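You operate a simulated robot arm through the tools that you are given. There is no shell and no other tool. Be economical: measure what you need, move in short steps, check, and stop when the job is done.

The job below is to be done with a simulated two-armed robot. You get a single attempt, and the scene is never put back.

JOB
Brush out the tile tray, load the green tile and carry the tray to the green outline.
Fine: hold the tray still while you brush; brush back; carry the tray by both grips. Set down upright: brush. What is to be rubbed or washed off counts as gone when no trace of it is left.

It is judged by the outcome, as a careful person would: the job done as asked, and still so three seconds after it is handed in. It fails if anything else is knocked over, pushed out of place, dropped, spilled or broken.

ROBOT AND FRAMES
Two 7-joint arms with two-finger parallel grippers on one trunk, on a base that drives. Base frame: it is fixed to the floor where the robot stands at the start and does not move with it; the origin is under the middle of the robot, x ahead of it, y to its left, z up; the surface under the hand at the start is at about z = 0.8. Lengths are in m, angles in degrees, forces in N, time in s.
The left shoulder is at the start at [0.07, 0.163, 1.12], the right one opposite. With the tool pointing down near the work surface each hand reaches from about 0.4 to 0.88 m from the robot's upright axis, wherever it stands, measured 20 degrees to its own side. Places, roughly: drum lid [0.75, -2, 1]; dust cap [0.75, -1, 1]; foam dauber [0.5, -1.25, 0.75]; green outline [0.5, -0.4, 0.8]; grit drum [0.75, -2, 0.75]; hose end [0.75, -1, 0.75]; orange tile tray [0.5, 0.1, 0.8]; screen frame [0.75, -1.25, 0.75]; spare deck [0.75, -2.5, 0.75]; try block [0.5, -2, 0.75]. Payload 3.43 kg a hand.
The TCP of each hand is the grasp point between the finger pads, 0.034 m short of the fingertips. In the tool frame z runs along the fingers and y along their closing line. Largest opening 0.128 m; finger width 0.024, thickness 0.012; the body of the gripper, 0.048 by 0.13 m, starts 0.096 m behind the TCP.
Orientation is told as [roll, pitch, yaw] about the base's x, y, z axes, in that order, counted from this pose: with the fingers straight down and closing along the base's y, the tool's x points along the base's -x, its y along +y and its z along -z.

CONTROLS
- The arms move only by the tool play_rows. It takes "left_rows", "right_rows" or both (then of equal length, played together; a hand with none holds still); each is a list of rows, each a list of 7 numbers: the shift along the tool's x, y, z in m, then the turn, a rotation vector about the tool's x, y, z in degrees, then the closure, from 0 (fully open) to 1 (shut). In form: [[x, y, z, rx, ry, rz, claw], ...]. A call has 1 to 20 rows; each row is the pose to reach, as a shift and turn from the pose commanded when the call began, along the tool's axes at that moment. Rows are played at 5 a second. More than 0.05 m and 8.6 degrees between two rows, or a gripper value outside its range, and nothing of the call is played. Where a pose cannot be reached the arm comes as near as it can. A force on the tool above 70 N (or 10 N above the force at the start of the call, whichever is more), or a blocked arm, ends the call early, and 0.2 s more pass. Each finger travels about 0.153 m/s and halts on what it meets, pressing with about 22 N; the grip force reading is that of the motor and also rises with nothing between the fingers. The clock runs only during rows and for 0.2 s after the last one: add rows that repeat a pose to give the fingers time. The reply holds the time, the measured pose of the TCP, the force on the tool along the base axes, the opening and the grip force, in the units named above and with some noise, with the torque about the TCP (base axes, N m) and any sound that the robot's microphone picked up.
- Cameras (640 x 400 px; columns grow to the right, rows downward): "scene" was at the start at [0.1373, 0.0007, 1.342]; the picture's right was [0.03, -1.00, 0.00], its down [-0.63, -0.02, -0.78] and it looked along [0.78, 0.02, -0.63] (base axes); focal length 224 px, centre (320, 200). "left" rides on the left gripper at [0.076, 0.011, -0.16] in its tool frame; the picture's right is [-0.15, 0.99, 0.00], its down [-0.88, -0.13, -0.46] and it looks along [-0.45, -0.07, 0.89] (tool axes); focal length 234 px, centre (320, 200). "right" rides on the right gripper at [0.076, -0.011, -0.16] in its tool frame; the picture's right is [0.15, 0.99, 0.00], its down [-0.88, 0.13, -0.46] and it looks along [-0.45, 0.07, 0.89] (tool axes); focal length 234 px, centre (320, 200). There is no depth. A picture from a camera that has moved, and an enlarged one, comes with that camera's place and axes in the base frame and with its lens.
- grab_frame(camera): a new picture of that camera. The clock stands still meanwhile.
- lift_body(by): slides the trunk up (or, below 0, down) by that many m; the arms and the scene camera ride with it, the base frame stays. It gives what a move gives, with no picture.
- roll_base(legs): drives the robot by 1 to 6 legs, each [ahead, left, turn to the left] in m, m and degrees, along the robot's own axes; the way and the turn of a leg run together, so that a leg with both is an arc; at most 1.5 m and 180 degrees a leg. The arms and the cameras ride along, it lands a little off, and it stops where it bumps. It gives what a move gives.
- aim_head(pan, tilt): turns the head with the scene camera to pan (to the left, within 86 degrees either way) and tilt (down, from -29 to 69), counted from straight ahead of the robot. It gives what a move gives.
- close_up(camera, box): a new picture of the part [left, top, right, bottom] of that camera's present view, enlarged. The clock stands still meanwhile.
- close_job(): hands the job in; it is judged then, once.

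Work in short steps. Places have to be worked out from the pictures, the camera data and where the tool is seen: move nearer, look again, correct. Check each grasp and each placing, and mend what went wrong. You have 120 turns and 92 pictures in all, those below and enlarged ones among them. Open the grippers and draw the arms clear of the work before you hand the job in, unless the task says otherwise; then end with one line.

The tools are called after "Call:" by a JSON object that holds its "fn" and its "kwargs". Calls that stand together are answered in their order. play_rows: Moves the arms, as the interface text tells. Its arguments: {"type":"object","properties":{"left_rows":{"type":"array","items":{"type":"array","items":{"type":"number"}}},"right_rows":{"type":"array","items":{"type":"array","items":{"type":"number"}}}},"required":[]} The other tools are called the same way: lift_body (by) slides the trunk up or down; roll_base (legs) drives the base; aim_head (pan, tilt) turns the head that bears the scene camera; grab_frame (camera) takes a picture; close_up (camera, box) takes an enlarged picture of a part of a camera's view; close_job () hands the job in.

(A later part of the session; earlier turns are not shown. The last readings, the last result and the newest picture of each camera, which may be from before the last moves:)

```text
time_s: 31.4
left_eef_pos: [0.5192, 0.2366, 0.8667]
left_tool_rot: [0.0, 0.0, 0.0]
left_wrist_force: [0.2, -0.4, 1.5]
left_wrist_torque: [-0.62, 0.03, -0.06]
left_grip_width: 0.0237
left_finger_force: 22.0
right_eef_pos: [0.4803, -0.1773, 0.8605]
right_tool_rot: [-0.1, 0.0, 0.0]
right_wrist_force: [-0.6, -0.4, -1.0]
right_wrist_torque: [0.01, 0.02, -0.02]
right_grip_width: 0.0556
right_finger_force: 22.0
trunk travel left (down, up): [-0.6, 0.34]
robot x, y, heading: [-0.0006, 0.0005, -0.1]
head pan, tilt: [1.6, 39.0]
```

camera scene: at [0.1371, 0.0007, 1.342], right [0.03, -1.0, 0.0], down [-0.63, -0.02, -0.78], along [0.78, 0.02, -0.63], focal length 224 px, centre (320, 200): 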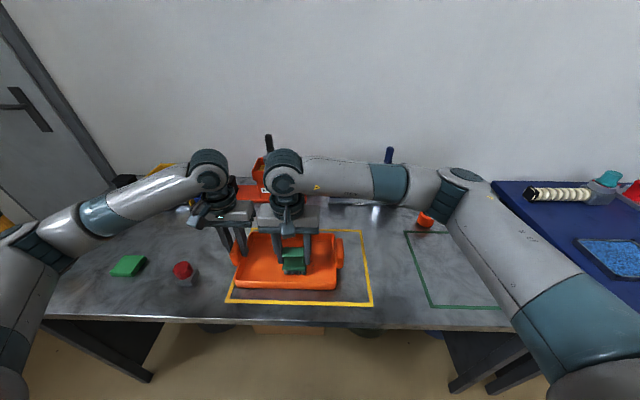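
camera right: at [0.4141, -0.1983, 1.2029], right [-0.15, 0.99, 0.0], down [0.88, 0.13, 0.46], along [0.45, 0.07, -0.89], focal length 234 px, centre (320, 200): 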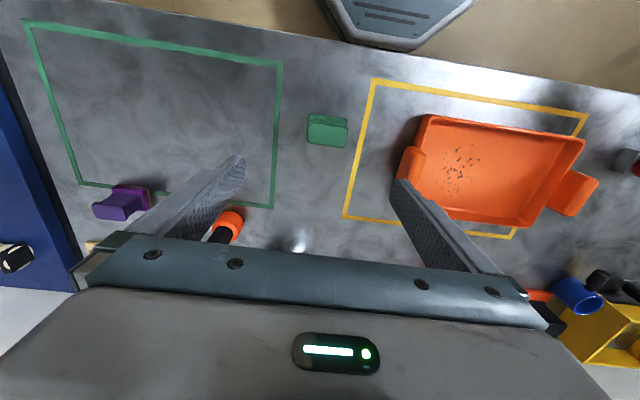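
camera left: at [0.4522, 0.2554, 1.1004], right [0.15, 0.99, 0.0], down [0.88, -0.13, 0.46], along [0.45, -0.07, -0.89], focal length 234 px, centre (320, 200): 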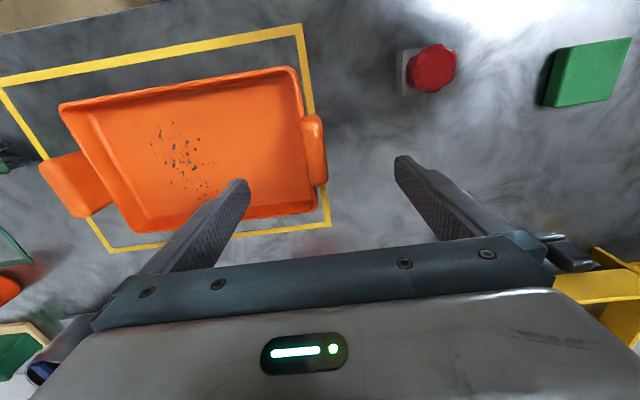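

Call:
{"fn": "play_rows", "kwargs": {"right_rows": [[0, 0, 0.001, 0, 0, 0, 1], [0, 0, 0.002, 0, 0, 0, 1], [0, 0, 0.003, 0, 0, 0, 1], [0, 0, 0.003, 0, 0, 0, 1]]}}

```text
time_s: 32.4
left_eef_pos: [0.5182, 0.2358, 0.8675]
left_tool_rot: [0.1, 0.0, 0.1]
left_wrist_force: [0.6, 0.0, 1.9]
left_wrist_torque: [-0.51, 0.27, -0.06]
left_grip_width: 0.0237
left_finger_force: 22.4
right_eef_pos: [0.4793, -0.1769, 0.8591]
right_tool_rot: [-0.1, -0.3, 0.0]
right_wrist_force: [2.4, -0.6, 20.1]
right_wrist_torque: [-0.06, -0.08, -0.04]
right_grip_width: 0.0556
right_finger_force: 22.2
trunk travel left (down, up): [-0.6, 0.34]
robot x, y, heading: [0.0006, -0.0013, 0.1]
head pan, tilt: [1.6, 39.0]
```

Table contact at about 0.859. I ease off 1.5 mm, open, and rise straight up; then also open the left hand and lift it off the tray grip.

Call:
{"fn": "play_rows", "kwargs": {"right_rows": [[0, 0, -0.0013, 0, 0, 0, 1], [0, 0, -0.0013, 0, 0, 0, 0.5], [0, 0, -0.0013, 0, 0, 0, 0.4], [0, 0, -0.0013, 0, 0, 0, 0.4], [0, 0, -0.04, 0, 0, 0, 0.4], [0, 0, -0.08, 0, 0, 0, 0.3], [0, 0, -0.12, 0, 0, 0, 0.2], [0, 0, -0.12, 0, 0, 0, 0]], "left_rows": [[0, 0, 0, 0, 0, 0, 0.9], [0, 0, 0, 0, 0, 0, 0.7], [0, 0, 0, 0, 0, 0, 0.5], [0, 0, 0, 0, 0, 0, 0.5], [0, 0, -0.04, 0, 0, 0, 0.3], [0, 0, -0.08, 0, 0, 0, 0.1], [0, 0, -0.12, 0, 0, 0, 0], [0, 0, -0.12, 0, 0, 0, 0]]}}

Call:
{"fn": "grab_frame", "kwargs": {"camera": "scene"}}

Call:
{"fn": "close_up", "kwargs": {"camera": "scene", "box": [220, 200, 460, 310]}}

```text
time_s: 34.2
left_eef_pos: [0.5197, 0.235, 0.9867]
left_tool_rot: [0.0, 0.1, 0.1]
left_wrist_force: [-0.3, 0.4, -0.5]
left_wrist_torque: [-0.01, 0.02, 0.0]
left_grip_width: 0.1279
left_finger_force: 0.0
right_eef_pos: [0.4817, -0.1767, 0.9796]
right_tool_rot: [0.0, 0.1, 0.0]
right_wrist_force: [0.5, 1.2, 0.7]
right_wrist_torque: [0.01, 0.05, -0.02]
right_grip_width: 0.1281
right_finger_force: 0.0
trunk travel left (down, up): [-0.6, 0.34]
robot x, y, heading: [-0.0044, -0.0004, -0.2]
head pan, tilt: [1.6, 39.0]
```

```text
57 pictures are left
camera scene: at [0.1379, 0.0007, 1.3419], right [0.03, -1.0, 0.0], down [-0.63, -0.02, -0.78], along [0.78, 0.02, -0.63], focal length 224 px, centre (320, 200)
```

scene: 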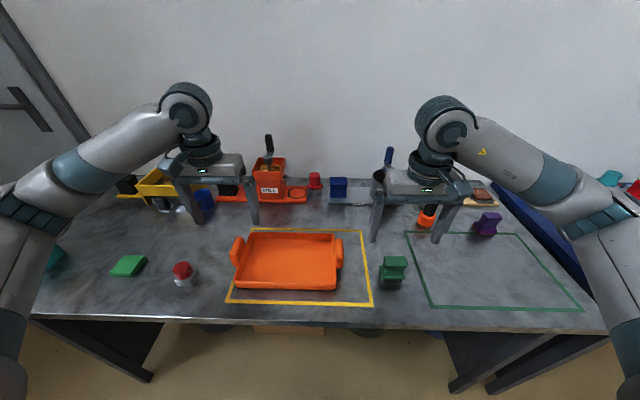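

```text
2.67 times, centred on (340, 255) of scene
camera zoom: at [0.1379, 0.0007, 1.3419], right [0.03, -1.0, 0.0], down [-0.63, -0.02, -0.78], along [0.78, 0.02, -0.63], focal length 599 px, centre (267, 53)
```

zoom: 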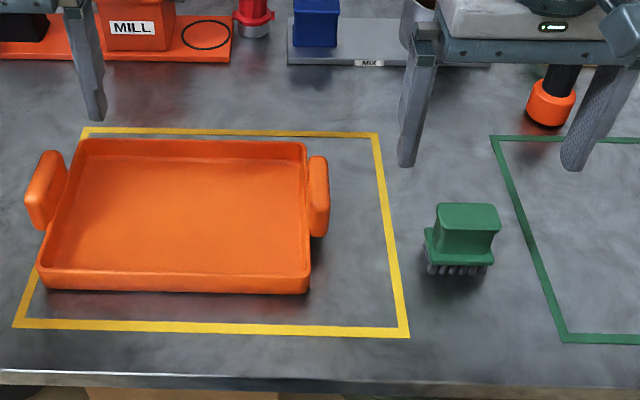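

Brush stands upright at home and the tray is clean. Next I move the left hand over the green tile near (0.487, 0.539).

Call:
{"fn": "play_rows", "kwargs": {"left_rows": [[0.005, 0.045, 0, 0, 0, 0, 0], [0.01, 0.09, 0, 0, 0, 0, 0], [0.015, 0.135, 0, 0, 0, 0, 0], [0.02, 0.18, 0, 0, 0, 0, 0], [0.025, 0.225, 0, 0, 0, 0, 0], [0.03, 0.27, 0, 0, 0, 0, 0], [0.033, 0.304, 0, 0, 0, 0, 0], [0.033, 0.304, 0, 0, 0, 0, 0]]}}

Call:
{"fn": "grab_frame", "kwargs": {"camera": "left"}}

Call:
{"fn": "close_up", "kwargs": {"camera": "scene", "box": [80, 220, 220, 310]}}

```text
time_s: 36.0
left_eef_pos: [0.4874, 0.5393, 0.9861]
left_tool_rot: [-0.1, -0.1, 0.0]
left_wrist_force: [-0.1, -0.8, 1.1]
left_wrist_torque: [0.04, 0.02, 0.0]
left_grip_width: 0.1279
left_finger_force: 0.0
right_eef_pos: [0.4815, -0.1771, 0.9782]
right_tool_rot: [0.0, 0.0, 0.0]
right_wrist_force: [0.5, -0.7, 0.2]
right_wrist_torque: [-0.01, 0.0, 0.02]
right_grip_width: 0.1282
right_finger_force: 0.0
trunk travel left (down, up): [-0.6, 0.34]
robot x, y, heading: [0.0029, 0.0012, -0.3]
head pan, tilt: [1.6, 39.0]
```

```text
55 pictures are left
camera left: at [0.4098, 0.551, 1.146], right [0.15, 0.99, 0.0], down [0.88, -0.13, 0.46], along [0.45, -0.07, -0.89], focal length 234 px, centre (320, 200)
```

left: 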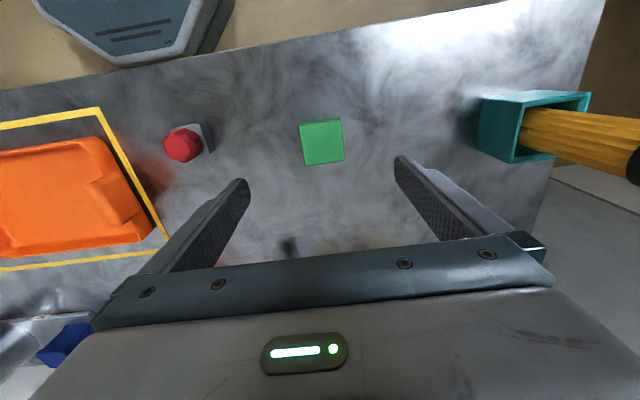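

```text
4.44 times, centred on (150, 265) of scene
camera zoom: at [0.1374, 0.0003, 1.342], right [0.03, -1.0, 0.0], down [-0.63, -0.02, -0.78], along [0.78, 0.02, -0.63], focal length 998 px, centre (1076, -89)
```

zoom: 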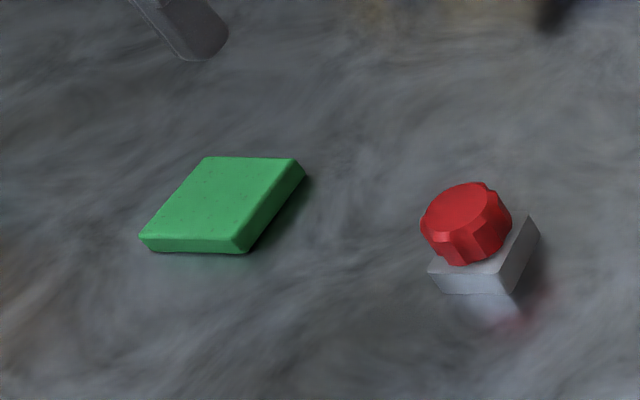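

The tile is at (0.486, 0.541), about 6 cm square and 12 mm thick, aligned. I descend with fingers partly open to just above the table.

Call:
{"fn": "play_rows", "kwargs": {"left_rows": [[0.001, 0.001, 0.045, 0, 0, 0, 0.1], [0.001, 0.001, 0.09, 0, 0, 0, 0.2], [0.001, 0.001, 0.13, 0, 0, 0, 0.25], [0.001, 0.001, 0.146, 0, 0, 0, 0.25], [0.001, 0.001, 0.147, 0, 0, 0, 0.25]]}}

Call:
{"fn": "close_up", "kwargs": {"camera": "left", "box": [180, 60, 460, 240]}}

Call:
{"fn": "close_up", "kwargs": {"camera": "scene", "box": [80, 210, 220, 300]}}

```text
time_s: 37.2
left_eef_pos: [0.4849, 0.5411, 0.8393]
left_tool_rot: [0.0, 0.1, 0.1]
left_wrist_force: [-0.2, -0.3, 0.0]
left_wrist_torque: [0.0, 0.02, -0.02]
left_grip_width: 0.096
left_finger_force: 0.0
right_eef_pos: [0.4799, -0.1776, 0.9787]
right_tool_rot: [0.0, 0.0, 0.0]
right_wrist_force: [-0.1, 0.0, 0.2]
right_wrist_torque: [0.01, -0.01, 0.0]
right_grip_width: 0.1281
right_finger_force: 0.0
trunk travel left (down, up): [-0.6, 0.34]
robot x, y, heading: [0.0015, 0.0008, 0.4]
head pan, tilt: [1.6, 39.0]
```

```text
2.22 times, centred on (320, 150) of left
camera zoom: at [0.4078, 0.5527, 0.9995], right [0.15, 0.99, 0.0], down [0.88, -0.13, 0.46], along [0.45, -0.07, -0.89], focal length 520 px, centre (320, 311)
```

zoom: 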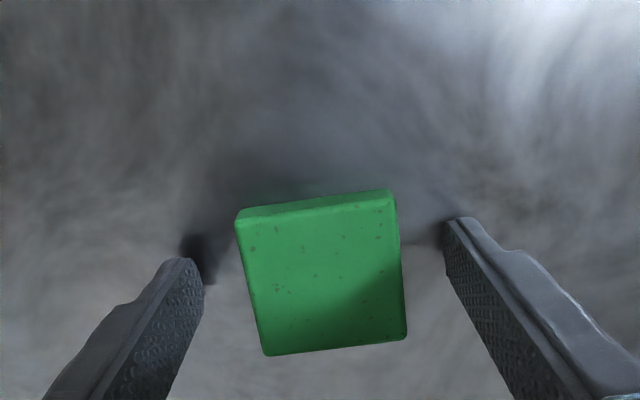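

```text
4.44 times, centred on (150, 255) of scene
camera zoom: at [0.1372, 0.0007, 1.342], right [0.03, -1.0, 0.0], down [-0.63, -0.02, -0.78], along [0.78, 0.02, -0.63], focal length 998 px, centre (1076, -44)
```

zoom: 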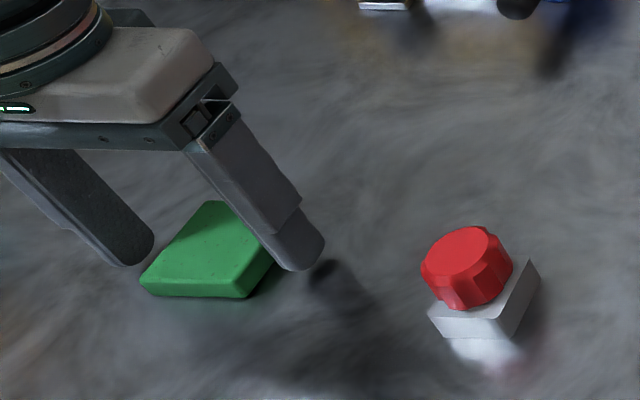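

The fingers straddle the tile. I close on it.

Call:
{"fn": "play_rows", "kwargs": {"left_rows": [[0, 0, 0.001, 0, 0, 0, 0.4], [0, 0, 0.001, 0, 0, 0, 0.55], [0, 0, 0.001, 0, 0, 0, 0.7], [0, 0, 0.001, 0, 0, 0, 0.9], [0, 0, 0.001, 0, 0, 0, 1], [0, 0, 0.001, 0, 0, 0, 1]]}}

Call:
{"fn": "play_rows", "kwargs": {"left_rows": [[0, 0, -0.03, 0, 0, 0, 1], [0, 0, -0.07, 0, 0, 0, 1], [0, 0, -0.11, 0, 0, 0, 1], [0, 0, -0.11, 0, 0, 0, 1]]}}

Call:
{"fn": "close_up", "kwargs": {"camera": "left", "box": [180, 60, 460, 240]}}

```text
time_s: 38.6
left_eef_pos: [0.4848, 0.5409, 0.839]
left_tool_rot: [0.0, -0.1, 0.1]
left_wrist_force: [-0.4, -0.2, 0.6]
left_wrist_torque: [0.01, -0.02, 0.0]
left_grip_width: 0.0595
left_finger_force: 22.2
right_eef_pos: [0.4805, -0.1773, 0.977]
right_tool_rot: [0.0, -0.1, 0.0]
right_wrist_force: [0.1, -0.4, 0.0]
right_wrist_torque: [0.03, 0.02, -0.01]
right_grip_width: 0.1282
right_finger_force: 0.0
trunk travel left (down, up): [-0.6, 0.34]
robot x, y, heading: [-0.0028, 0.0012, -0.1]
head pan, tilt: [1.6, 39.0]
```

```text
time_s: 39.6
left_eef_pos: [0.4858, 0.5439, 0.9517]
left_tool_rot: [0.0, 0.0, 0.0]
left_wrist_force: [0.7, 0.0, 0.4]
left_wrist_torque: [0.02, 0.01, -0.01]
left_grip_width: 0.0
left_finger_force: 21.8
right_eef_pos: [0.4809, -0.1762, 0.9787]
right_tool_rot: [0.0, -0.1, -0.1]
right_wrist_force: [-0.4, -0.6, -0.1]
right_wrist_torque: [-0.01, 0.01, -0.03]
right_grip_width: 0.128
right_finger_force: 0.1
trunk travel left (down, up): [-0.6, 0.34]
robot x, y, heading: [0.001, -0.0029, 0.1]
head pan, tilt: [1.6, 39.0]
```

```text
2.22 times, centred on (320, 150) of left
camera zoom: at [0.4086, 0.5556, 1.111], right [0.15, 0.99, 0.0], down [0.88, -0.13, 0.46], along [0.45, -0.07, -0.89], focal length 520 px, centre (320, 311)
```

zoom: 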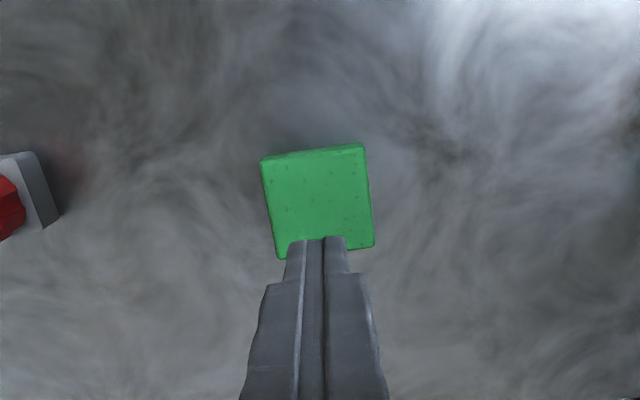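

The fingers slipped off the tile, so they must go lower; the tile hasn't moved (0.488, 0.542). I open and descend until light table contact.

Call:
{"fn": "play_rows", "kwargs": {"left_rows": [[-0.002, -0.002, 0, 0, 0, 0, 0.7], [-0.002, -0.002, 0, 0, 0, 0, 0.4], [-0.002, -0.002, 0.04, 0, 0, 0, 0.3], [-0.002, -0.002, 0.08, 0, 0, 0, 0.3], [-0.002, -0.002, 0.11, 0, 0, 0, 0.3], [-0.002, -0.002, 0.113, 0, 0, 0, 0.3], [-0.002, -0.002, 0.115, 0, 0, 0, 0.3], [-0.002, -0.002, 0.115, 0, 0, 0, 0.3]]}}

```text
time_s: 41.4
left_eef_pos: [0.4863, 0.5397, 0.8349]
left_tool_rot: [0.0, 0.1, 0.1]
left_wrist_force: [-0.7, -0.3, 4.1]
left_wrist_torque: [-0.16, 0.09, -0.06]
left_grip_width: 0.0895
left_finger_force: 0.0
right_eef_pos: [0.481, -0.177, 0.9784]
right_tool_rot: [0.0, -0.1, 0.0]
right_wrist_force: [0.0, 0.3, 0.6]
right_wrist_torque: [-0.02, 0.0, 0.01]
right_grip_width: 0.1279
right_finger_force: 0.0
trunk travel left (down, up): [-0.6, 0.34]
robot x, y, heading: [0.0017, 0.0028, -0.0]
head pan, tilt: [1.6, 39.0]
```

Light table contact (4 N) at 0.835. I raise 1 mm and close, then lift slightly to test.

Call:
{"fn": "play_rows", "kwargs": {"left_rows": [[0, 0, -0.001, 0, 0, 0, 0.4], [0, 0, -0.001, 0, 0, 0, 0.5], [0, 0, -0.001, 0, 0, 0, 0.6], [0, 0, -0.001, 0, 0, 0, 0.8], [0, 0, -0.001, 0, 0, 0, 1], [0, 0, -0.001, 0, 0, 0, 1]]}}

Call:
{"fn": "play_rows", "kwargs": {"left_rows": [[0, 0, -0.005, 0, 0, 0, 1], [0, 0, -0.01, 0, 0, 0, 1], [0, 0, -0.02, 0, 0, 0, 1], [0, 0, -0.02, 0, 0, 0, 1]]}}

Call:
{"fn": "close_up", "kwargs": {"camera": "left", "box": [180, 60, 460, 240]}}

```text
time_s: 42.8
left_eef_pos: [0.4863, 0.54, 0.8353]
left_tool_rot: [0.0, -0.1, 0.1]
left_wrist_force: [-0.1, 1.2, 0.4]
left_wrist_torque: [0.02, 0.0, 0.03]
left_grip_width: 0.0593
left_finger_force: 21.8
right_eef_pos: [0.4796, -0.1776, 0.9782]
right_tool_rot: [-0.1, 0.0, 0.0]
right_wrist_force: [-0.5, -0.1, -0.5]
right_wrist_torque: [0.0, 0.0, 0.0]
right_grip_width: 0.1282
right_finger_force: 0.1
trunk travel left (down, up): [-0.6, 0.34]
robot x, y, heading: [0.0005, -0.0012, 0.2]
head pan, tilt: [1.6, 39.0]
```

```text
time_s: 43.8
left_eef_pos: [0.4864, 0.5393, 0.8543]
left_tool_rot: [-0.1, 0.0, 0.1]
left_wrist_force: [-0.1, 0.1, -1.9]
left_wrist_torque: [-0.05, 0.02, 0.01]
left_grip_width: 0.0594
left_finger_force: 21.7
right_eef_pos: [0.4801, -0.1775, 0.979]
right_tool_rot: [-0.1, 0.0, 0.0]
right_wrist_force: [-1.0, 0.4, -0.1]
right_wrist_torque: [0.01, 0.01, 0.02]
right_grip_width: 0.1279
right_finger_force: 0.0
trunk travel left (down, up): [-0.6, 0.34]
robot x, y, heading: [-0.001, 0.0013, -0.1]
head pan, tilt: [1.6, 39.0]
```

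```text
2.22 times, centred on (320, 150) of left
camera zoom: at [0.4101, 0.5515, 1.0141], right [0.15, 0.99, 0.0], down [0.88, -0.13, 0.46], along [0.45, -0.07, -0.89], focal length 520 px, centre (320, 311)
```

zoom: 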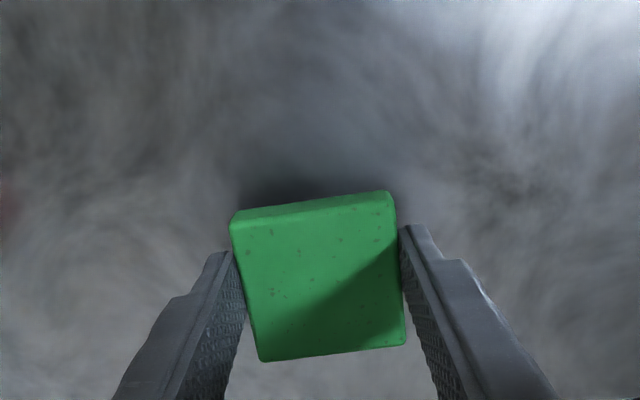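

The tile is held. I lift it high and carry it over to the tray, well above the red knob.

Call:
{"fn": "play_rows", "kwargs": {"left_rows": [[0, 0, -0.03, 0, 0, 0, 1], [0, 0, -0.06, 0, 0, 0, 1], [0, 0, -0.09, 0, 0, 0, 1], [0, 0, -0.12, 0, 0, 0, 1], [-0.003, -0.03, -0.12, 0, 0, 0, 1], [-0.006, -0.065, -0.12, 0, 0, 0, 1], [-0.01, -0.1, -0.12, 0, 0, 0, 1], [-0.013, -0.135, -0.12, 0, 0, 0, 1], [-0.017, -0.17, -0.12, 0, 0, 0, 1], [-0.02, -0.205, -0.12, 0, 0, 0, 1], [-0.023, -0.24, -0.12, 0, 0, 0, 1], [-0.026, -0.275, -0.12, 0, 0, 0, 1], [-0.03, -0.31, -0.12, 0, 0, 0, 1], [-0.034, -0.345, -0.12, 0, 0, 0, 1], [-0.038, -0.38, -0.12, 0, 0, 0, 1], [-0.042, -0.41, -0.12, 0, 0, 0, 1], [-0.044, -0.43, -0.12, 0, 0, 0, 1], [-0.044, -0.43, -0.12, 0, 0, 0, 1]]}}

Call:
{"fn": "play_rows", "kwargs": {"left_rows": [[0, 0, 0.03, 0, 0, 0, 1], [0, 0, 0.06, 0, 0, 0, 1], [0, 0, 0.09, 0, 0, 0, 1], [0, 0, 0.115, 0, 0, 0, 1], [0, 0, 0.125, 0, 0, 0, 1], [0, 0, 0.125, 0, 0, 0, 1]]}}

Call:
{"fn": "close_up", "kwargs": {"camera": "scene", "box": [210, 200, 360, 300]}}

Call:
{"fn": "close_up", "kwargs": {"camera": "left", "box": [100, 40, 540, 260]}}

```text
time_s: 47.6
left_eef_pos: [0.5318, 0.1119, 0.9756]
left_tool_rot: [0.1, 0.0, 0.1]
left_wrist_force: [0.5, 0.8, -0.9]
left_wrist_torque: [0.03, -0.01, 0.01]
left_grip_width: 0.0594
left_finger_force: 22.4
right_eef_pos: [0.4807, -0.1785, 0.9785]
right_tool_rot: [0.0, 0.0, 0.0]
right_wrist_force: [-0.4, -0.4, 0.0]
right_wrist_torque: [-0.02, -0.01, 0.0]
right_grip_width: 0.1281
right_finger_force: 0.0
trunk travel left (down, up): [-0.6, 0.34]
robot x, y, heading: [-0.0003, 0.0011, -0.0]
head pan, tilt: [1.6, 39.0]
```

```text
time_s: 49.0
left_eef_pos: [0.5307, 0.1109, 0.8495]
left_tool_rot: [-0.1, 0.0, 0.1]
left_wrist_force: [-0.6, 0.2, -0.3]
left_wrist_torque: [0.01, 0.01, -0.01]
left_grip_width: 0.0593
left_finger_force: 21.9
right_eef_pos: [0.4804, -0.1763, 0.9789]
right_tool_rot: [-0.1, 0.0, -0.1]
right_wrist_force: [0.7, 0.4, 0.1]
right_wrist_torque: [0.0, -0.01, -0.02]
right_grip_width: 0.1281
right_finger_force: 0.1
trunk travel left (down, up): [-0.6, 0.34]
robot x, y, heading: [0.0044, 0.0017, 0.2]
head pan, tilt: [1.6, 39.0]
```

```text
4.00 times, centred on (285, 250) of scene
camera zoom: at [0.1374, 0.0007, 1.342], right [0.03, -1.0, 0.0], down [-0.63, -0.02, -0.78], along [0.78, 0.02, -0.63], focal length 898 px, centre (460, 0)
```

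zoom: 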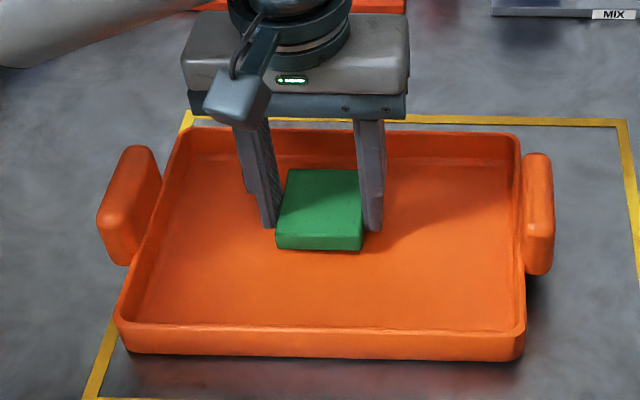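

```text
1.45 times, centred on (320, 150) of left
camera zoom: at [0.455, 0.1219, 1.0092], right [0.15, 0.99, 0.0], down [0.88, -0.13, 0.46], along [0.45, -0.07, -0.89], focal length 341 px, centre (320, 273)
```

zoom: 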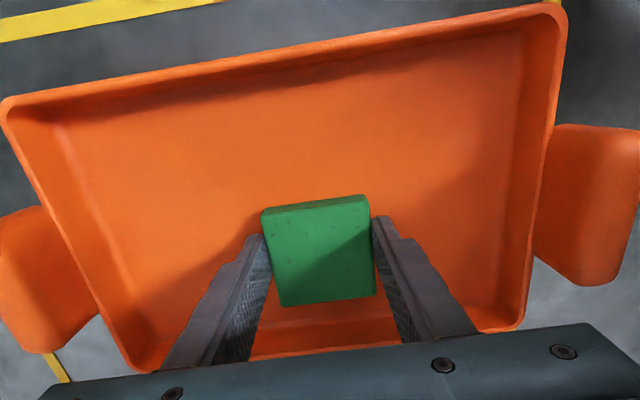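

The tile is above the tray floor. I lower it in small steps until touch, shifting ~1 cm toward the tray middle.

Call:
{"fn": "play_rows", "kwargs": {"left_rows": [[0.01, 0, 0, 0, 0, 0, 1], [0.01, 0, 0.004, 0, 0, 0, 1], [0.01, 0, 0.006, 0, 0, 0, 1], [0.01, 0, 0.008, 0, 0, 0, 1], [0.01, 0, 0.009, 0, 0, 0, 1], [0.01, 0, 0.009, 0, 0, 0, 1]]}}

```text
time_s: 50.4
left_eef_pos: [0.5226, 0.1089, 0.84]
left_tool_rot: [-0.1, 0.0, 0.1]
left_wrist_force: [-0.4, -0.7, -1.3]
left_wrist_torque: [-0.01, -0.02, -0.02]
left_grip_width: 0.0593
left_finger_force: 21.9
right_eef_pos: [0.482, -0.177, 0.9776]
right_tool_rot: [0.0, 0.0, 0.0]
right_wrist_force: [0.4, -0.6, -0.5]
right_wrist_torque: [-0.02, 0.01, -0.01]
right_grip_width: 0.1278
right_finger_force: 0.2
trunk travel left (down, up): [-0.6, 0.34]
robot x, y, heading: [0.002, 0.0023, 0.1]
head pan, tilt: [1.6, 39.0]
```

Call:
{"fn": "play_rows", "kwargs": {"left_rows": [[0, 0, 0.001, 0, 0, 0, 1], [0, 0, 0.002, 0, 0, 0, 1], [0, 0, 0.002, 0, 0, 0, 1]]}}

```text
time_s: 51.2
left_eef_pos: [0.5209, 0.1087, 0.8397]
left_tool_rot: [0.1, 0.0, 0.1]
left_wrist_force: [0.0, 0.5, 3.4]
left_wrist_torque: [0.11, 0.06, -0.02]
left_grip_width: 0.0595
left_finger_force: 22.3
right_eef_pos: [0.4798, -0.177, 0.9794]
right_tool_rot: [0.0, 0.1, 0.0]
right_wrist_force: [-0.4, -0.5, -0.3]
right_wrist_torque: [0.03, 0.02, 0.01]
right_grip_width: 0.1279
right_finger_force: 0.0
trunk travel left (down, up): [-0.6, 0.34]
robot x, y, heading: [-0.0015, -0.0001, 0.1]
head pan, tilt: [1.6, 39.0]
```

The tile touches the floor (3.4 N). I release it, rise, and move both hands above their tray grips.

Call:
{"fn": "play_rows", "kwargs": {"left_rows": [[0, 0, -0.0005, 0, 0, 0, 0.6], [0, 0, -0.0005, 0, 0, 0, 0.45], [0, 0, -0.0005, 0, 0, 0, 0.4], [0, 0, -0.03, 0, 0, 0, 0.4], [0, 0, -0.07, 0, 0, 0, 0.4], [0, 0, -0.11, 0, 0, 0, 0.4], [0, 0.04, -0.11, 0, 0, 0, 0.4], [0, 0.08, -0.11, 0, 0, 0, 0.4], [0.001, 0.127, -0.11, 0, 0, 0, 0.4], [0.001, 0.127, -0.11, 0, 0, 0, 0.4]], "right_rows": [[0, 0, 0, 0, 0, 0, 0.4], [0, 0, 0, 0, 0, 0, 0.4], [0, 0, 0, 0, 0, 0, 0.4], [-0.01, 0.03, 0, 0, 0, 0, 0.4], [-0.02, 0.06, 0, 0, 0, 0, 0.4], [-0.03, 0.09, 0, 0, 0, 0, 0.4], [-0.04, 0.12, 0, 0, 0, 0, 0.4], [-0.04, 0.137, 0.015, 0, 0, 0, 0.4], [-0.04, 0.137, 0.03, 0, 0, 0, 0.4], [-0.04, 0.137, 0.03, 0, 0, 0, 0.4]]}}

Call:
{"fn": "grab_frame", "kwargs": {"camera": "scene"}}

Call:
{"fn": "close_up", "kwargs": {"camera": "right", "box": [200, 60, 440, 240]}}

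Call:
{"fn": "close_up", "kwargs": {"camera": "left", "box": [200, 60, 440, 240]}}

```text
time_s: 53.4
left_eef_pos: [0.5215, 0.2369, 0.9501]
left_tool_rot: [0.1, 0.0, 0.0]
left_wrist_force: [-0.2, -0.1, -0.4]
left_wrist_torque: [0.02, 0.0, 0.01]
left_grip_width: 0.0767
left_finger_force: 0.0
right_eef_pos: [0.5204, -0.0421, 0.9487]
right_tool_rot: [0.0, 0.0, 0.1]
right_wrist_force: [-0.3, 0.0, 0.6]
right_wrist_torque: [0.04, -0.03, -0.02]
right_grip_width: 0.0768
right_finger_force: 0.1
trunk travel left (down, up): [-0.6, 0.34]
robot x, y, heading: [-0.0035, 0.0016, -0.4]
head pan, tilt: [1.6, 39.0]
```

```text
47 pictures are left
camera scene: at [0.1379, -0.0004, 1.342], right [0.03, -1.0, 0.0], down [-0.63, -0.02, -0.78], along [0.78, 0.02, -0.63], focal length 224 px, centre (320, 200)
```

scene: 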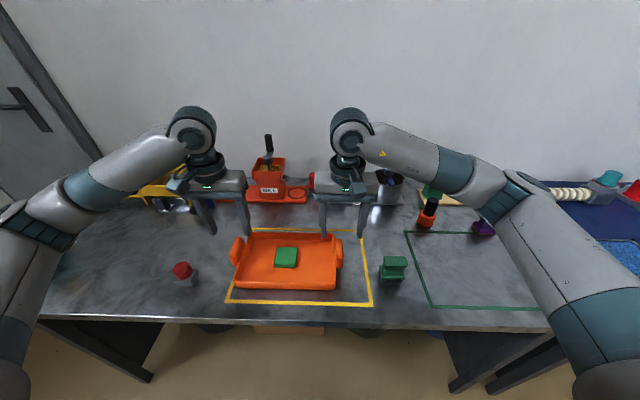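

```text
2.22 times, centred on (320, 150) of right
camera zoom: at [0.4448, -0.0523, 1.1068], right [-0.15, 0.99, 0.0], down [0.88, 0.13, 0.46], along [0.45, 0.07, -0.89], focal length 520 px, centre (320, 311)
```

zoom: 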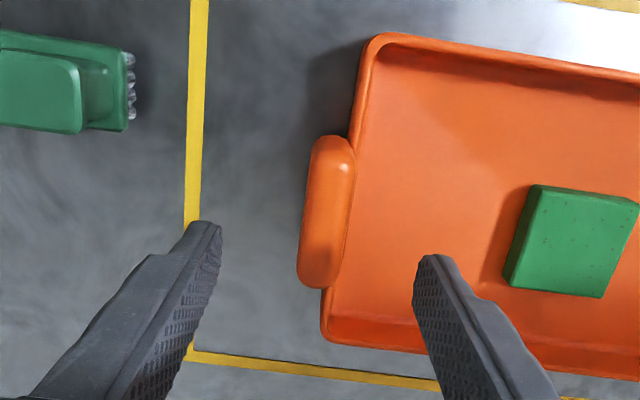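

```text
2.22 times, centred on (320, 150) of left
camera zoom: at [0.4439, 0.2494, 1.1087], right [0.15, 0.99, 0.0], down [0.88, -0.13, 0.46], along [0.45, -0.07, -0.89], focal length 520 px, centre (320, 311)
```

zoom: 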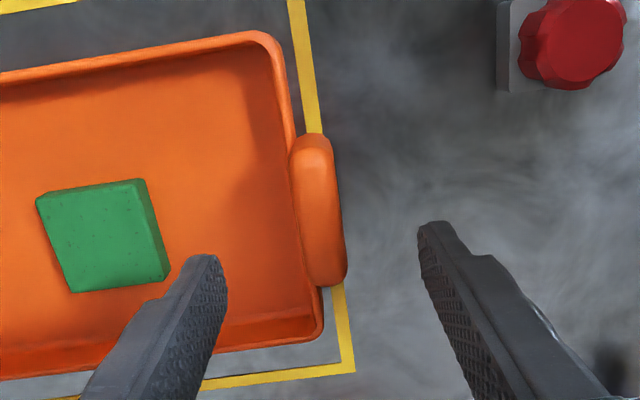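

Views are symmetric: the left grip is at y≈0.236, the right at y≈-0.0395. I lower both hands together to the earlier working height.

Call:
{"fn": "play_rows", "kwargs": {"left_rows": [[0, -0.001, 0.04, 0, 0, 0, 0.4], [0, -0.001, 0.07, 0, 0, 0, 0.4], [0, -0.001, 0.086, 0, 0, 0, 0.4], [0, -0.001, 0.086, 0, 0, 0, 0.4]], "right_rows": [[0, 0.0025, 0.04, 0, 0, 0, 0.4], [0, 0.0025, 0.07, 0, 0, 0, 0.4], [0, 0.0025, 0.085, 0, 0, 0, 0.4], [0, 0.0025, 0.085, 0, 0, 0, 0.4]]}}

Call:
{"fn": "close_up", "kwargs": {"camera": "right", "box": [200, 60, 440, 240]}}

Call:
{"fn": "close_up", "kwargs": {"camera": "scene", "box": [200, 190, 380, 310]}}

```text
time_s: 54.4
left_eef_pos: [0.5194, 0.2357, 0.8629]
left_tool_rot: [-0.1, -0.1, 0.1]
left_wrist_force: [0.1, -0.5, -0.1]
left_wrist_torque: [0.0, 0.0, 0.0]
left_grip_width: 0.0768
left_finger_force: 0.1
right_eef_pos: [0.5206, -0.0383, 0.8635]
right_tool_rot: [0.0, 0.0, 0.0]
right_wrist_force: [0.2, -0.5, 0.1]
right_wrist_torque: [0.01, 0.03, 0.02]
right_grip_width: 0.0768
right_finger_force: 0.1
trunk travel left (down, up): [-0.6, 0.34]
robot x, y, heading: [-0.0008, 0.0012, 0.1]
head pan, tilt: [1.6, 39.0]
```

```text
2.22 times, centred on (320, 150) of right
camera zoom: at [0.4446, -0.0498, 1.0218], right [-0.15, 0.99, 0.0], down [0.88, 0.13, 0.46], along [0.45, 0.07, -0.89], focal length 520 px, centre (320, 311)
```

zoom: 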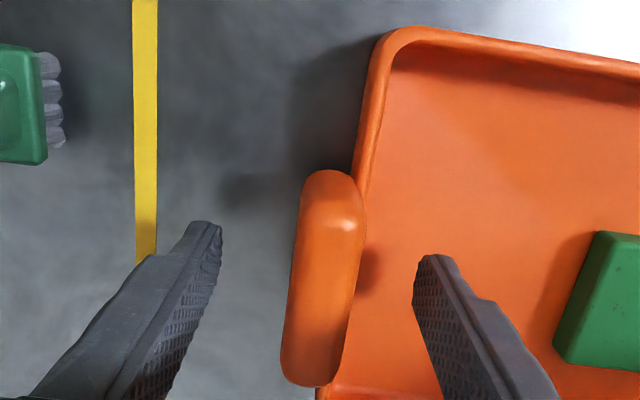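

```text
3.33 times, centred on (290, 250) of scene
camera zoom: at [0.1371, 0.0006, 1.342], right [0.03, -1.0, 0.0], down [-0.63, -0.02, -0.78], along [0.78, 0.02, -0.63], focal length 748 px, centre (420, 33)
```

zoom: 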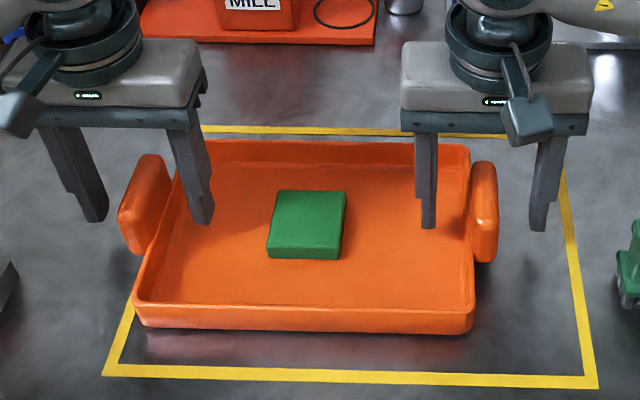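

Both grips sit between the fingers. I close both hands.

Call:
{"fn": "play_rows", "kwargs": {"left_rows": [[0, 0, 0, 0, 0, 0, 0.6], [0, 0, 0, 0, 0, 0, 0.75], [0, 0, 0, 0, 0, 0, 0.9], [0, 0, 0, 0, 0, 0, 1], [0, 0, 0, 0, 0, 0, 1]], "right_rows": [[0, 0, 0, 0, 0, 0, 0.6], [0, 0, 0, 0, 0, 0, 0.75], [0, 0, 0, 0, 0, 0, 0.9], [0, 0, 0, 0, 0, 0, 1], [0, 0, 0, 0, 0, 0, 1]]}}

Call:
{"fn": "close_up", "kwargs": {"camera": "scene", "box": [200, 190, 380, 310]}}

```text
time_s: 55.6
left_eef_pos: [0.5205, 0.2355, 0.8632]
left_tool_rot: [-0.1, -0.1, 0.1]
left_wrist_force: [-0.3, -3.2, 0.2]
left_wrist_torque: [-0.62, 0.06, -0.02]
left_grip_width: 0.0237
left_finger_force: 22.0
right_eef_pos: [0.52, -0.0366, 0.8638]
right_tool_rot: [0.1, 0.0, 0.0]
right_wrist_force: [-0.6, 2.7, -0.4]
right_wrist_torque: [0.66, -0.12, -0.02]
right_grip_width: 0.0238
right_finger_force: 22.0
trunk travel left (down, up): [-0.6, 0.34]
robot x, y, heading: [-0.0008, 0.0008, -0.1]
head pan, tilt: [1.6, 39.0]
```

```text
3.33 times, centred on (290, 250) of scene
camera zoom: at [0.1374, 0.0007, 1.342], right [0.03, -1.0, 0.0], down [-0.63, -0.02, -0.78], along [0.78, 0.02, -0.63], focal length 748 px, centre (420, 33)
```

zoom: 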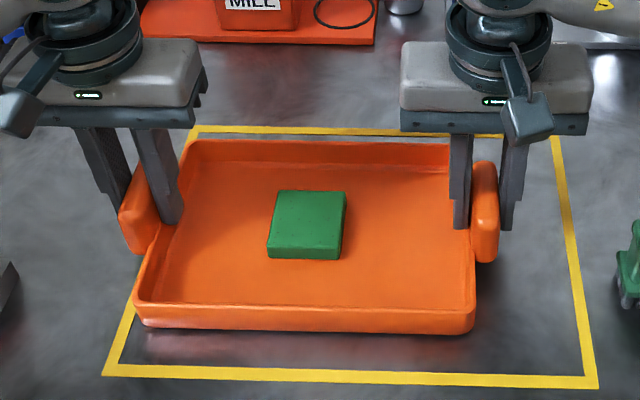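

Both grips are held at the same width. I lift the tray level, slowly at first.

Call:
{"fn": "play_rows", "kwargs": {"left_rows": [[0, 0, -0.005, 0, 0, 0, 1], [0, 0, -0.015, 0, 0, 0, 1], [0, 0, -0.03, 0, 0, 0, 1], [0, 0, -0.03, 0, 0, 0, 1]], "right_rows": [[0, 0, -0.005, 0, 0, 0, 1], [0, 0, -0.015, 0, 0, 0, 1], [0, 0, -0.03, 0, 0, 0, 1], [0, 0, -0.03, 0, 0, 0, 1]]}}

Call:
{"fn": "close_up", "kwargs": {"camera": "scene", "box": [200, 190, 380, 310]}}

```text
time_s: 56.6
left_eef_pos: [0.5212, 0.235, 0.8925]
left_tool_rot: [0.0, 0.2, 0.1]
left_wrist_force: [-1.5, 1.0, -1.3]
left_wrist_torque: [-0.71, 0.26, -0.34]
left_grip_width: 0.0238
left_finger_force: 22.2
right_eef_pos: [0.5205, -0.0384, 0.8933]
right_tool_rot: [0.0, 0.0, -0.1]
right_wrist_force: [2.5, -0.9, -0.9]
right_wrist_torque: [0.58, -0.23, -0.33]
right_grip_width: 0.0236
right_finger_force: 21.8
trunk travel left (down, up): [-0.6, 0.34]
robot x, y, heading: [0.0016, -0.0021, -0.0]
head pan, tilt: [1.6, 39.0]
```

```text
3.33 times, centred on (290, 250) of scene
camera zoom: at [0.1378, 0.0008, 1.3419], right [0.03, -1.0, 0.0], down [-0.63, -0.02, -0.78], along [0.78, 0.02, -0.63], focal length 748 px, centre (420, 33)
```

zoom: 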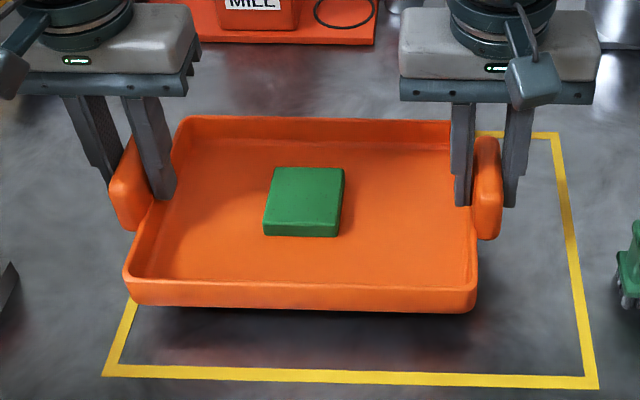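

The tray lifts level with the tile flat. I raise it another 10 cm so it clears the brush.

Call:
{"fn": "play_rows", "kwargs": {"left_rows": [[0, 0, -0.02, 0, 0, 0, 1], [0, 0, -0.04, 0, 0, 0, 1], [0, 0, -0.06, 0, 0, 0, 1], [0, 0, -0.08, 0, 0, 0, 1], [0, 0, -0.1, 0, 0, 0, 1], [0, 0, -0.1, 0, 0, 0, 1]], "right_rows": [[0, 0, -0.02, 0, 0, 0, 1], [0, 0, -0.04, 0, 0, 0, 1], [0, 0, -0.06, 0, 0, 0, 1], [0, 0, -0.08, 0, 0, 0, 1], [0, 0, -0.1, 0, 0, 0, 1], [0, 0, -0.1, 0, 0, 0, 1]]}}

Call:
{"fn": "roll_base", "kwargs": {"legs": [[0, -0.15, 0]]}}

Call:
{"fn": "grab_frame", "kwargs": {"camera": "scene"}}

```text
time_s: 58.0
left_eef_pos: [0.5212, 0.2362, 0.9923]
left_tool_rot: [0.0, -0.1, 0.2]
left_wrist_force: [0.8, 17.0, -0.1]
left_wrist_torque: [-0.68, -0.77, 0.02]
left_grip_width: 0.0241
left_finger_force: 22.3
right_eef_pos: [0.5225, -0.0395, 0.9941]
right_tool_rot: [-0.2, 0.2, -0.1]
right_wrist_force: [-0.5, -17.5, -3.9]
right_wrist_torque: [0.28, 0.82, 0.19]
right_grip_width: 0.0236
right_finger_force: 21.0
trunk travel left (down, up): [-0.6, 0.34]
robot x, y, heading: [-0.0022, 0.0017, 0.3]
head pan, tilt: [1.6, 39.0]
```

```text
time_s: 59.4
left_eef_pos: [0.5197, 0.0846, 0.9921]
left_tool_rot: [0.2, 0.1, 0.2]
left_wrist_force: [1.6, 30.1, 0.5]
left_wrist_torque: [-0.51, 0.0, 0.08]
left_grip_width: 0.0239
left_finger_force: 21.8
right_eef_pos: [0.5222, -0.1889, 0.994]
right_tool_rot: [-0.3, 0.0, 0.0]
right_wrist_force: [-1.1, -30.8, -2.2]
right_wrist_torque: [0.12, -0.04, 0.21]
right_grip_width: 0.0236
right_finger_force: 22.6
trunk travel left (down, up): [-0.6, 0.34]
robot x, y, heading: [0.0, -0.1515, 0.1]
head pan, tilt: [1.6, 39.0]
```

```text
40 pictures are left
camera scene: at [0.1377, -0.1512, 1.342], right [0.03, -1.0, 0.0], down [-0.63, -0.02, -0.78], along [0.78, 0.02, -0.63], focal length 224 px, centre (320, 200)
```

scene: 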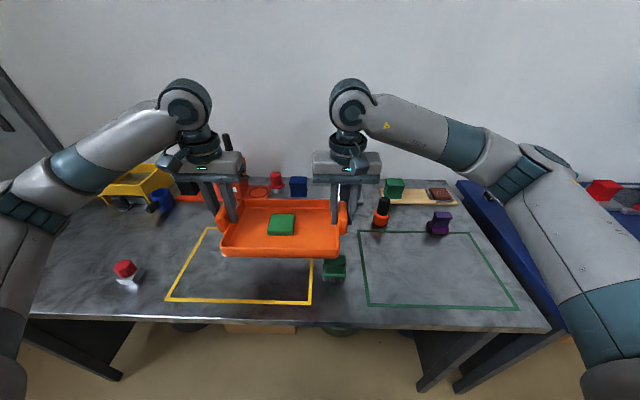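

The tray is carried level, but the hands squeeze it sideways with 30 N; I relax by moving each hand 1.5 mm outward.

Call:
{"fn": "play_rows", "kwargs": {"left_rows": [[0, 0.001, 0, 0, 0, 0, 1], [0, 0.0015, 0, 0, 0, 0, 1], [0, 0.0015, 0, 0, 0, 0, 1]], "right_rows": [[0, -0.001, 0, 0, 0, 0, 1], [0, -0.0015, 0, 0, 0, 0, 1], [0, -0.0015, 0, 0, 0, 0, 1]]}}

```text
time_s: 60.2
left_eef_pos: [0.5198, 0.0843, 0.9923]
left_tool_rot: [-0.1, 0.0, 0.1]
left_wrist_force: [-1.7, -18.4, -1.3]
left_wrist_torque: [-1.01, 0.13, -0.14]
left_grip_width: 0.0237
left_finger_force: 21.9
right_eef_pos: [0.5201, -0.1892, 0.9947]
right_tool_rot: [0.0, 0.0, 0.1]
right_wrist_force: [1.4, 18.9, -1.8]
right_wrist_torque: [0.76, -0.12, -0.17]
right_grip_width: 0.0235
right_finger_force: 22.7
trunk travel left (down, up): [-0.6, 0.34]
robot x, y, heading: [-0.0012, -0.1543, 0.0]
head pan, tilt: [1.6, 39.0]
```

Slight overshoot the other way; I ease back 0.5 mm each and drive another 20 cm right.

Call:
{"fn": "play_rows", "kwargs": {"left_rows": [[0, -0.0005, 0, 0, 0, 0, 1], [0, -0.0005, 0, 0, 0, 0, 1]], "right_rows": [[0, 0.0005, 0, 0, 0, 0, 1], [0, 0.0005, 0, 0, 0, 0, 1]]}}

Call:
{"fn": "roll_base", "kwargs": {"legs": [[0, -0.2, 0]]}}

Call:
{"fn": "grab_frame", "kwargs": {"camera": "scene"}}

```text
time_s: 60.8
left_eef_pos: [0.5223, 0.0841, 0.9928]
left_tool_rot: [-0.1, 0.0, 0.1]
left_wrist_force: [-1.2, -23.7, 0.2]
left_wrist_torque: [-1.11, 0.24, -0.17]
left_grip_width: 0.0238
left_finger_force: 22.6
right_eef_pos: [0.5209, -0.1899, 0.9946]
right_tool_rot: [0.0, -0.1, 0.2]
right_wrist_force: [-0.1, 24.0, -3.1]
right_wrist_torque: [0.8, -0.24, -0.06]
right_grip_width: 0.0236
right_finger_force: 22.3
trunk travel left (down, up): [-0.6, 0.34]
robot x, y, heading: [0.0015, -0.1505, 0.1]
head pan, tilt: [1.6, 39.0]
```

```text
time_s: 62.4
left_eef_pos: [0.5215, -0.1157, 0.9933]
left_tool_rot: [0.0, 0.1, 0.3]
left_wrist_force: [0.3, -28.1, 0.2]
left_wrist_torque: [-1.14, 0.14, -0.1]
left_grip_width: 0.024
left_finger_force: 21.5
right_eef_pos: [0.5217, -0.3909, 0.9935]
right_tool_rot: [0.0, 0.0, 0.0]
right_wrist_force: [1.3, 26.6, -3.0]
right_wrist_torque: [0.86, -0.14, -0.01]
right_grip_width: 0.0236
right_finger_force: 22.2
trunk travel left (down, up): [-0.6, 0.34]
robot x, y, heading: [0.0012, -0.3507, 0.2]
head pan, tilt: [1.6, 39.0]
```

```text
39 pictures are left
camera scene: at [0.1379, -0.3511, 1.342], right [0.03, -1.0, 0.0], down [-0.63, -0.02, -0.78], along [0.78, 0.02, -0.63], focal length 224 px, centre (320, 200)
```

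scene: 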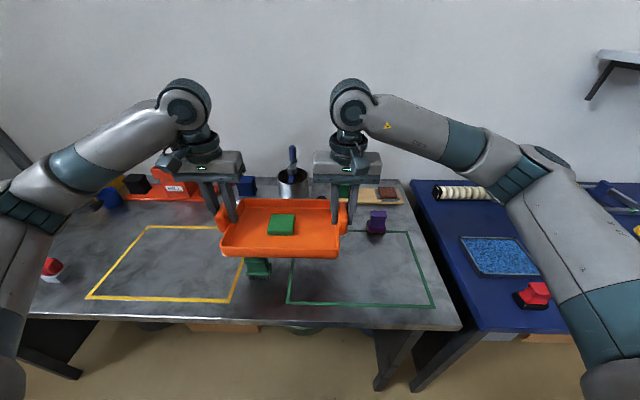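

The drive goes well; tray centre is now at y≈-0.253. The outline centre looks like (0.53, -0.442), so I relax the pull slightly and drive 0.19 m more.

Call:
{"fn": "play_rows", "kwargs": {"left_rows": [[0, -0.0007, 0, 0, 0, 0, 1], [0, -0.0007, 0, 0, 0, 0, 1]], "right_rows": [[0, 0.0007, 0, 0, 0, 0, 1], [0, 0.0007, 0, 0, 0, 0, 1]]}}

Call:
{"fn": "roll_base", "kwargs": {"legs": [[0, -0.19, 0]]}}

Call:
{"fn": "grab_frame", "kwargs": {"camera": "scene"}}

```text
time_s: 63.0
left_eef_pos: [0.5215, -0.1162, 0.9916]
left_tool_rot: [0.0, 0.0, 0.3]
left_wrist_force: [-0.6, 6.3, -0.6]
left_wrist_torque: [-0.79, -0.02, -0.11]
left_grip_width: 0.0237
left_finger_force: 21.0
right_eef_pos: [0.5217, -0.389, 0.993]
right_tool_rot: [-0.1, 0.0, 0.1]
right_wrist_force: [0.4, -6.0, -3.2]
right_wrist_torque: [0.33, 0.04, 0.0]
right_grip_width: 0.0234
right_finger_force: 22.3
trunk travel left (down, up): [-0.6, 0.34]
robot x, y, heading: [-0.0007, -0.3544, 0.1]
head pan, tilt: [1.6, 39.0]
```

```text
time_s: 64.5
left_eef_pos: [0.521, -0.3083, 0.9927]
left_tool_rot: [0.1, 0.1, 0.1]
left_wrist_force: [0.3, 15.3, 0.3]
left_wrist_torque: [-0.59, 0.11, -0.04]
left_grip_width: 0.0239
left_finger_force: 22.0
right_eef_pos: [0.5216, -0.5826, 0.9929]
right_tool_rot: [0.0, 0.0, -0.1]
right_wrist_force: [-0.4, -15.6, -3.2]
right_wrist_torque: [0.13, -0.06, 0.06]
right_grip_width: 0.0237
right_finger_force: 21.8
trunk travel left (down, up): [-0.6, 0.34]
robot x, y, heading: [-0.0035, -0.5421, 0.1]
head pan, tilt: [1.6, 39.0]
```

```text
38 pictures are left
camera scene: at [0.1382, -0.5436, 1.342], right [0.03, -1.0, 0.0], down [-0.63, -0.02, -0.78], along [0.78, 0.02, -0.63], focal length 224 px, centre (320, 200)
```

scene: 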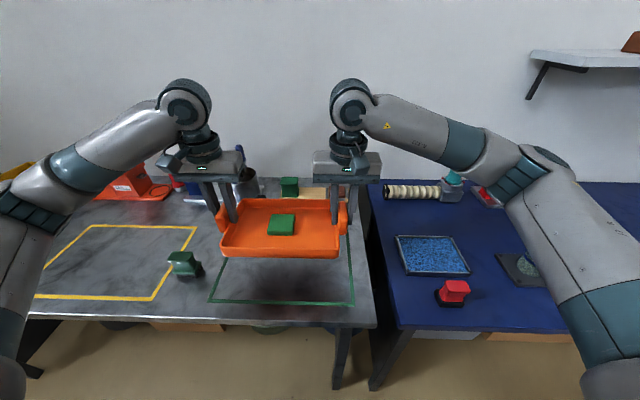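

Tray centre is at y≈-0.4455, over the outline centre (-0.444). I lower it to just above the table.

Call:
{"fn": "play_rows", "kwargs": {"left_rows": [[0, -0.0003, 0.02, 0, 0, 0, 1], [0, -0.0003, 0.04, 0, 0, 0, 1], [0, -0.0003, 0.06, 0, 0, 0, 1], [0, -0.0003, 0.08, 0, 0, 0, 1], [0, -0.0003, 0.1, 0, 0, 0, 1], [0, -0.0003, 0.115, 0, 0, 0, 1], [0, -0.0003, 0.115, 0, 0, 0, 1]], "right_rows": [[0, 0, 0.02, 0, 0, 0, 1], [0, 0, 0.04, 0, 0, 0, 1], [0, 0, 0.06, 0, 0, 0, 1], [0, 0, 0.08, 0, 0, 0, 1], [0, 0, 0.1, 0, 0, 0, 1], [0, 0, 0.115, 0, 0, 0, 1], [0, 0, 0.115, 0, 0, 0, 1]]}}

Call:
{"fn": "close_up", "kwargs": {"camera": "scene", "box": [180, 170, 390, 310]}}

```text
time_s: 66.1
left_eef_pos: [0.5216, -0.3086, 0.877]
left_tool_rot: [0.1, 0.1, 0.2]
left_wrist_force: [0.9, 0.2, 0.1]
left_wrist_torque: [-0.82, -0.26, -0.03]
left_grip_width: 0.0238
left_finger_force: 22.5
right_eef_pos: [0.523, -0.5824, 0.8783]
right_tool_rot: [0.0, 0.0, -0.1]
right_wrist_force: [-0.1, 0.1, -1.9]
right_wrist_torque: [0.45, 0.25, 0.07]
right_grip_width: 0.0234
right_finger_force: 21.7
trunk travel left (down, up): [-0.6, 0.34]
robot x, y, heading: [0.0022, -0.5413, -0.1]
head pan, tilt: [1.6, 39.0]
```

```text
2.86 times, centred on (285, 240) of scene
camera zoom: at [0.1379, -0.5433, 1.342], right [0.03, -1.0, 0.0], down [-0.63, -0.02, -0.78], along [0.78, 0.02, -0.63], focal length 642 px, centre (420, 86)
```

zoom: 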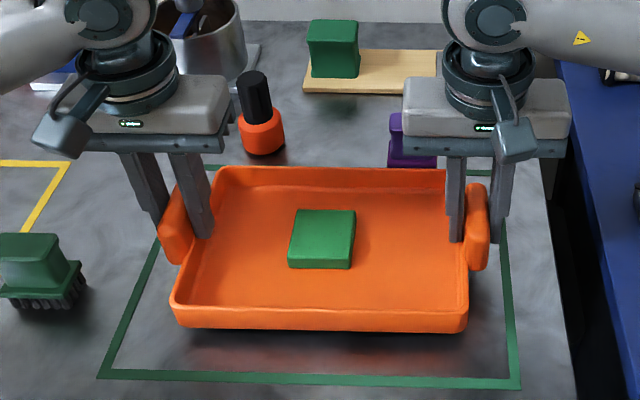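

Well centred and clear of the purple pad. I lower the last 1.3 cm to contact.

Call:
{"fn": "play_rows", "kwargs": {"left_rows": [[0, 0, 0.006, 0, 0, 0, 1], [0, 0, 0.01, 0, 0, 0, 1], [0, 0, 0.012, 0, 0, 0, 1], [0, 0, 0.0135, 0, 0, 0, 1], [0, 0, 0.0135, 0, 0, 0, 1]], "right_rows": [[0, 0, 0.006, 0, 0, 0, 1], [0, 0, 0.01, 0, 0, 0, 1], [0, 0, 0.012, 0, 0, 0, 1], [0, 0, 0.014, 0, 0, 0, 1], [0, 0, 0.014, 0, 0, 0, 1]]}}

Call:
{"fn": "close_up", "kwargs": {"camera": "scene", "box": [180, 170, 390, 310]}}

```text
time_s: 67.3
left_eef_pos: [0.5205, -0.3092, 0.8638]
left_tool_rot: [0.0, 0.0, 0.3]
left_wrist_force: [0.1, 0.2, -0.1]
left_wrist_torque: [-0.9, 0.34, -0.09]
left_grip_width: 0.0236
left_finger_force: 22.2
right_eef_pos: [0.5217, -0.5819, 0.8652]
right_tool_rot: [0.0, -0.1, 0.1]
right_wrist_force: [0.8, 0.8, -3.0]
right_wrist_torque: [0.37, -0.33, 0.03]
right_grip_width: 0.0236
right_finger_force: 22.1
trunk travel left (down, up): [-0.6, 0.34]
robot x, y, heading: [-0.0021, -0.5438, 0.0]
head pan, tilt: [1.6, 39.0]
```

```text
2.86 times, centred on (285, 240) of scene
camera zoom: at [0.1381, -0.5431, 1.342], right [0.03, -1.0, 0.0], down [-0.63, -0.02, -0.78], along [0.78, 0.02, -0.63], focal length 642 px, centre (420, 86)
```

zoom: 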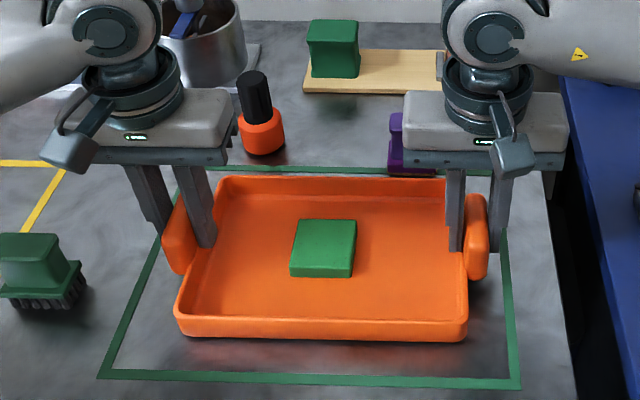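

Nearly touching; I lower 1 mm at a time to feel the table.

Call:
{"fn": "play_rows", "kwargs": {"left_rows": [[0, 0, 0.001, 0, 0, 0, 1], [0, 0, 0.0015, 0, 0, 0, 1], [0, 0, 0.0015, 0, 0, 0, 1]], "right_rows": [[0, 0, 0.001, 0, 0, 0, 1], [0, 0, 0.002, 0, 0, 0, 1], [0, 0, 0.002, 0, 0, 0, 1]]}}

```text
time_s: 68.1
left_eef_pos: [0.5205, -0.3083, 0.8622]
left_tool_rot: [0.0, 0.0, 0.2]
left_wrist_force: [-0.2, 4.8, 5.9]
left_wrist_torque: [-0.5, 0.52, -0.21]
left_grip_width: 0.0236
left_finger_force: 21.9
right_eef_pos: [0.5202, -0.5827, 0.8634]
right_tool_rot: [0.0, 0.1, 0.0]
right_wrist_force: [0.6, -3.8, -0.5]
right_wrist_torque: [0.79, 0.22, 0.03]
right_grip_width: 0.0238
right_finger_force: 22.0
trunk travel left (down, up): [-0.6, 0.34]
robot x, y, heading: [-0.0001, -0.5449, -0.1]
head pan, tilt: [1.6, 39.0]
```

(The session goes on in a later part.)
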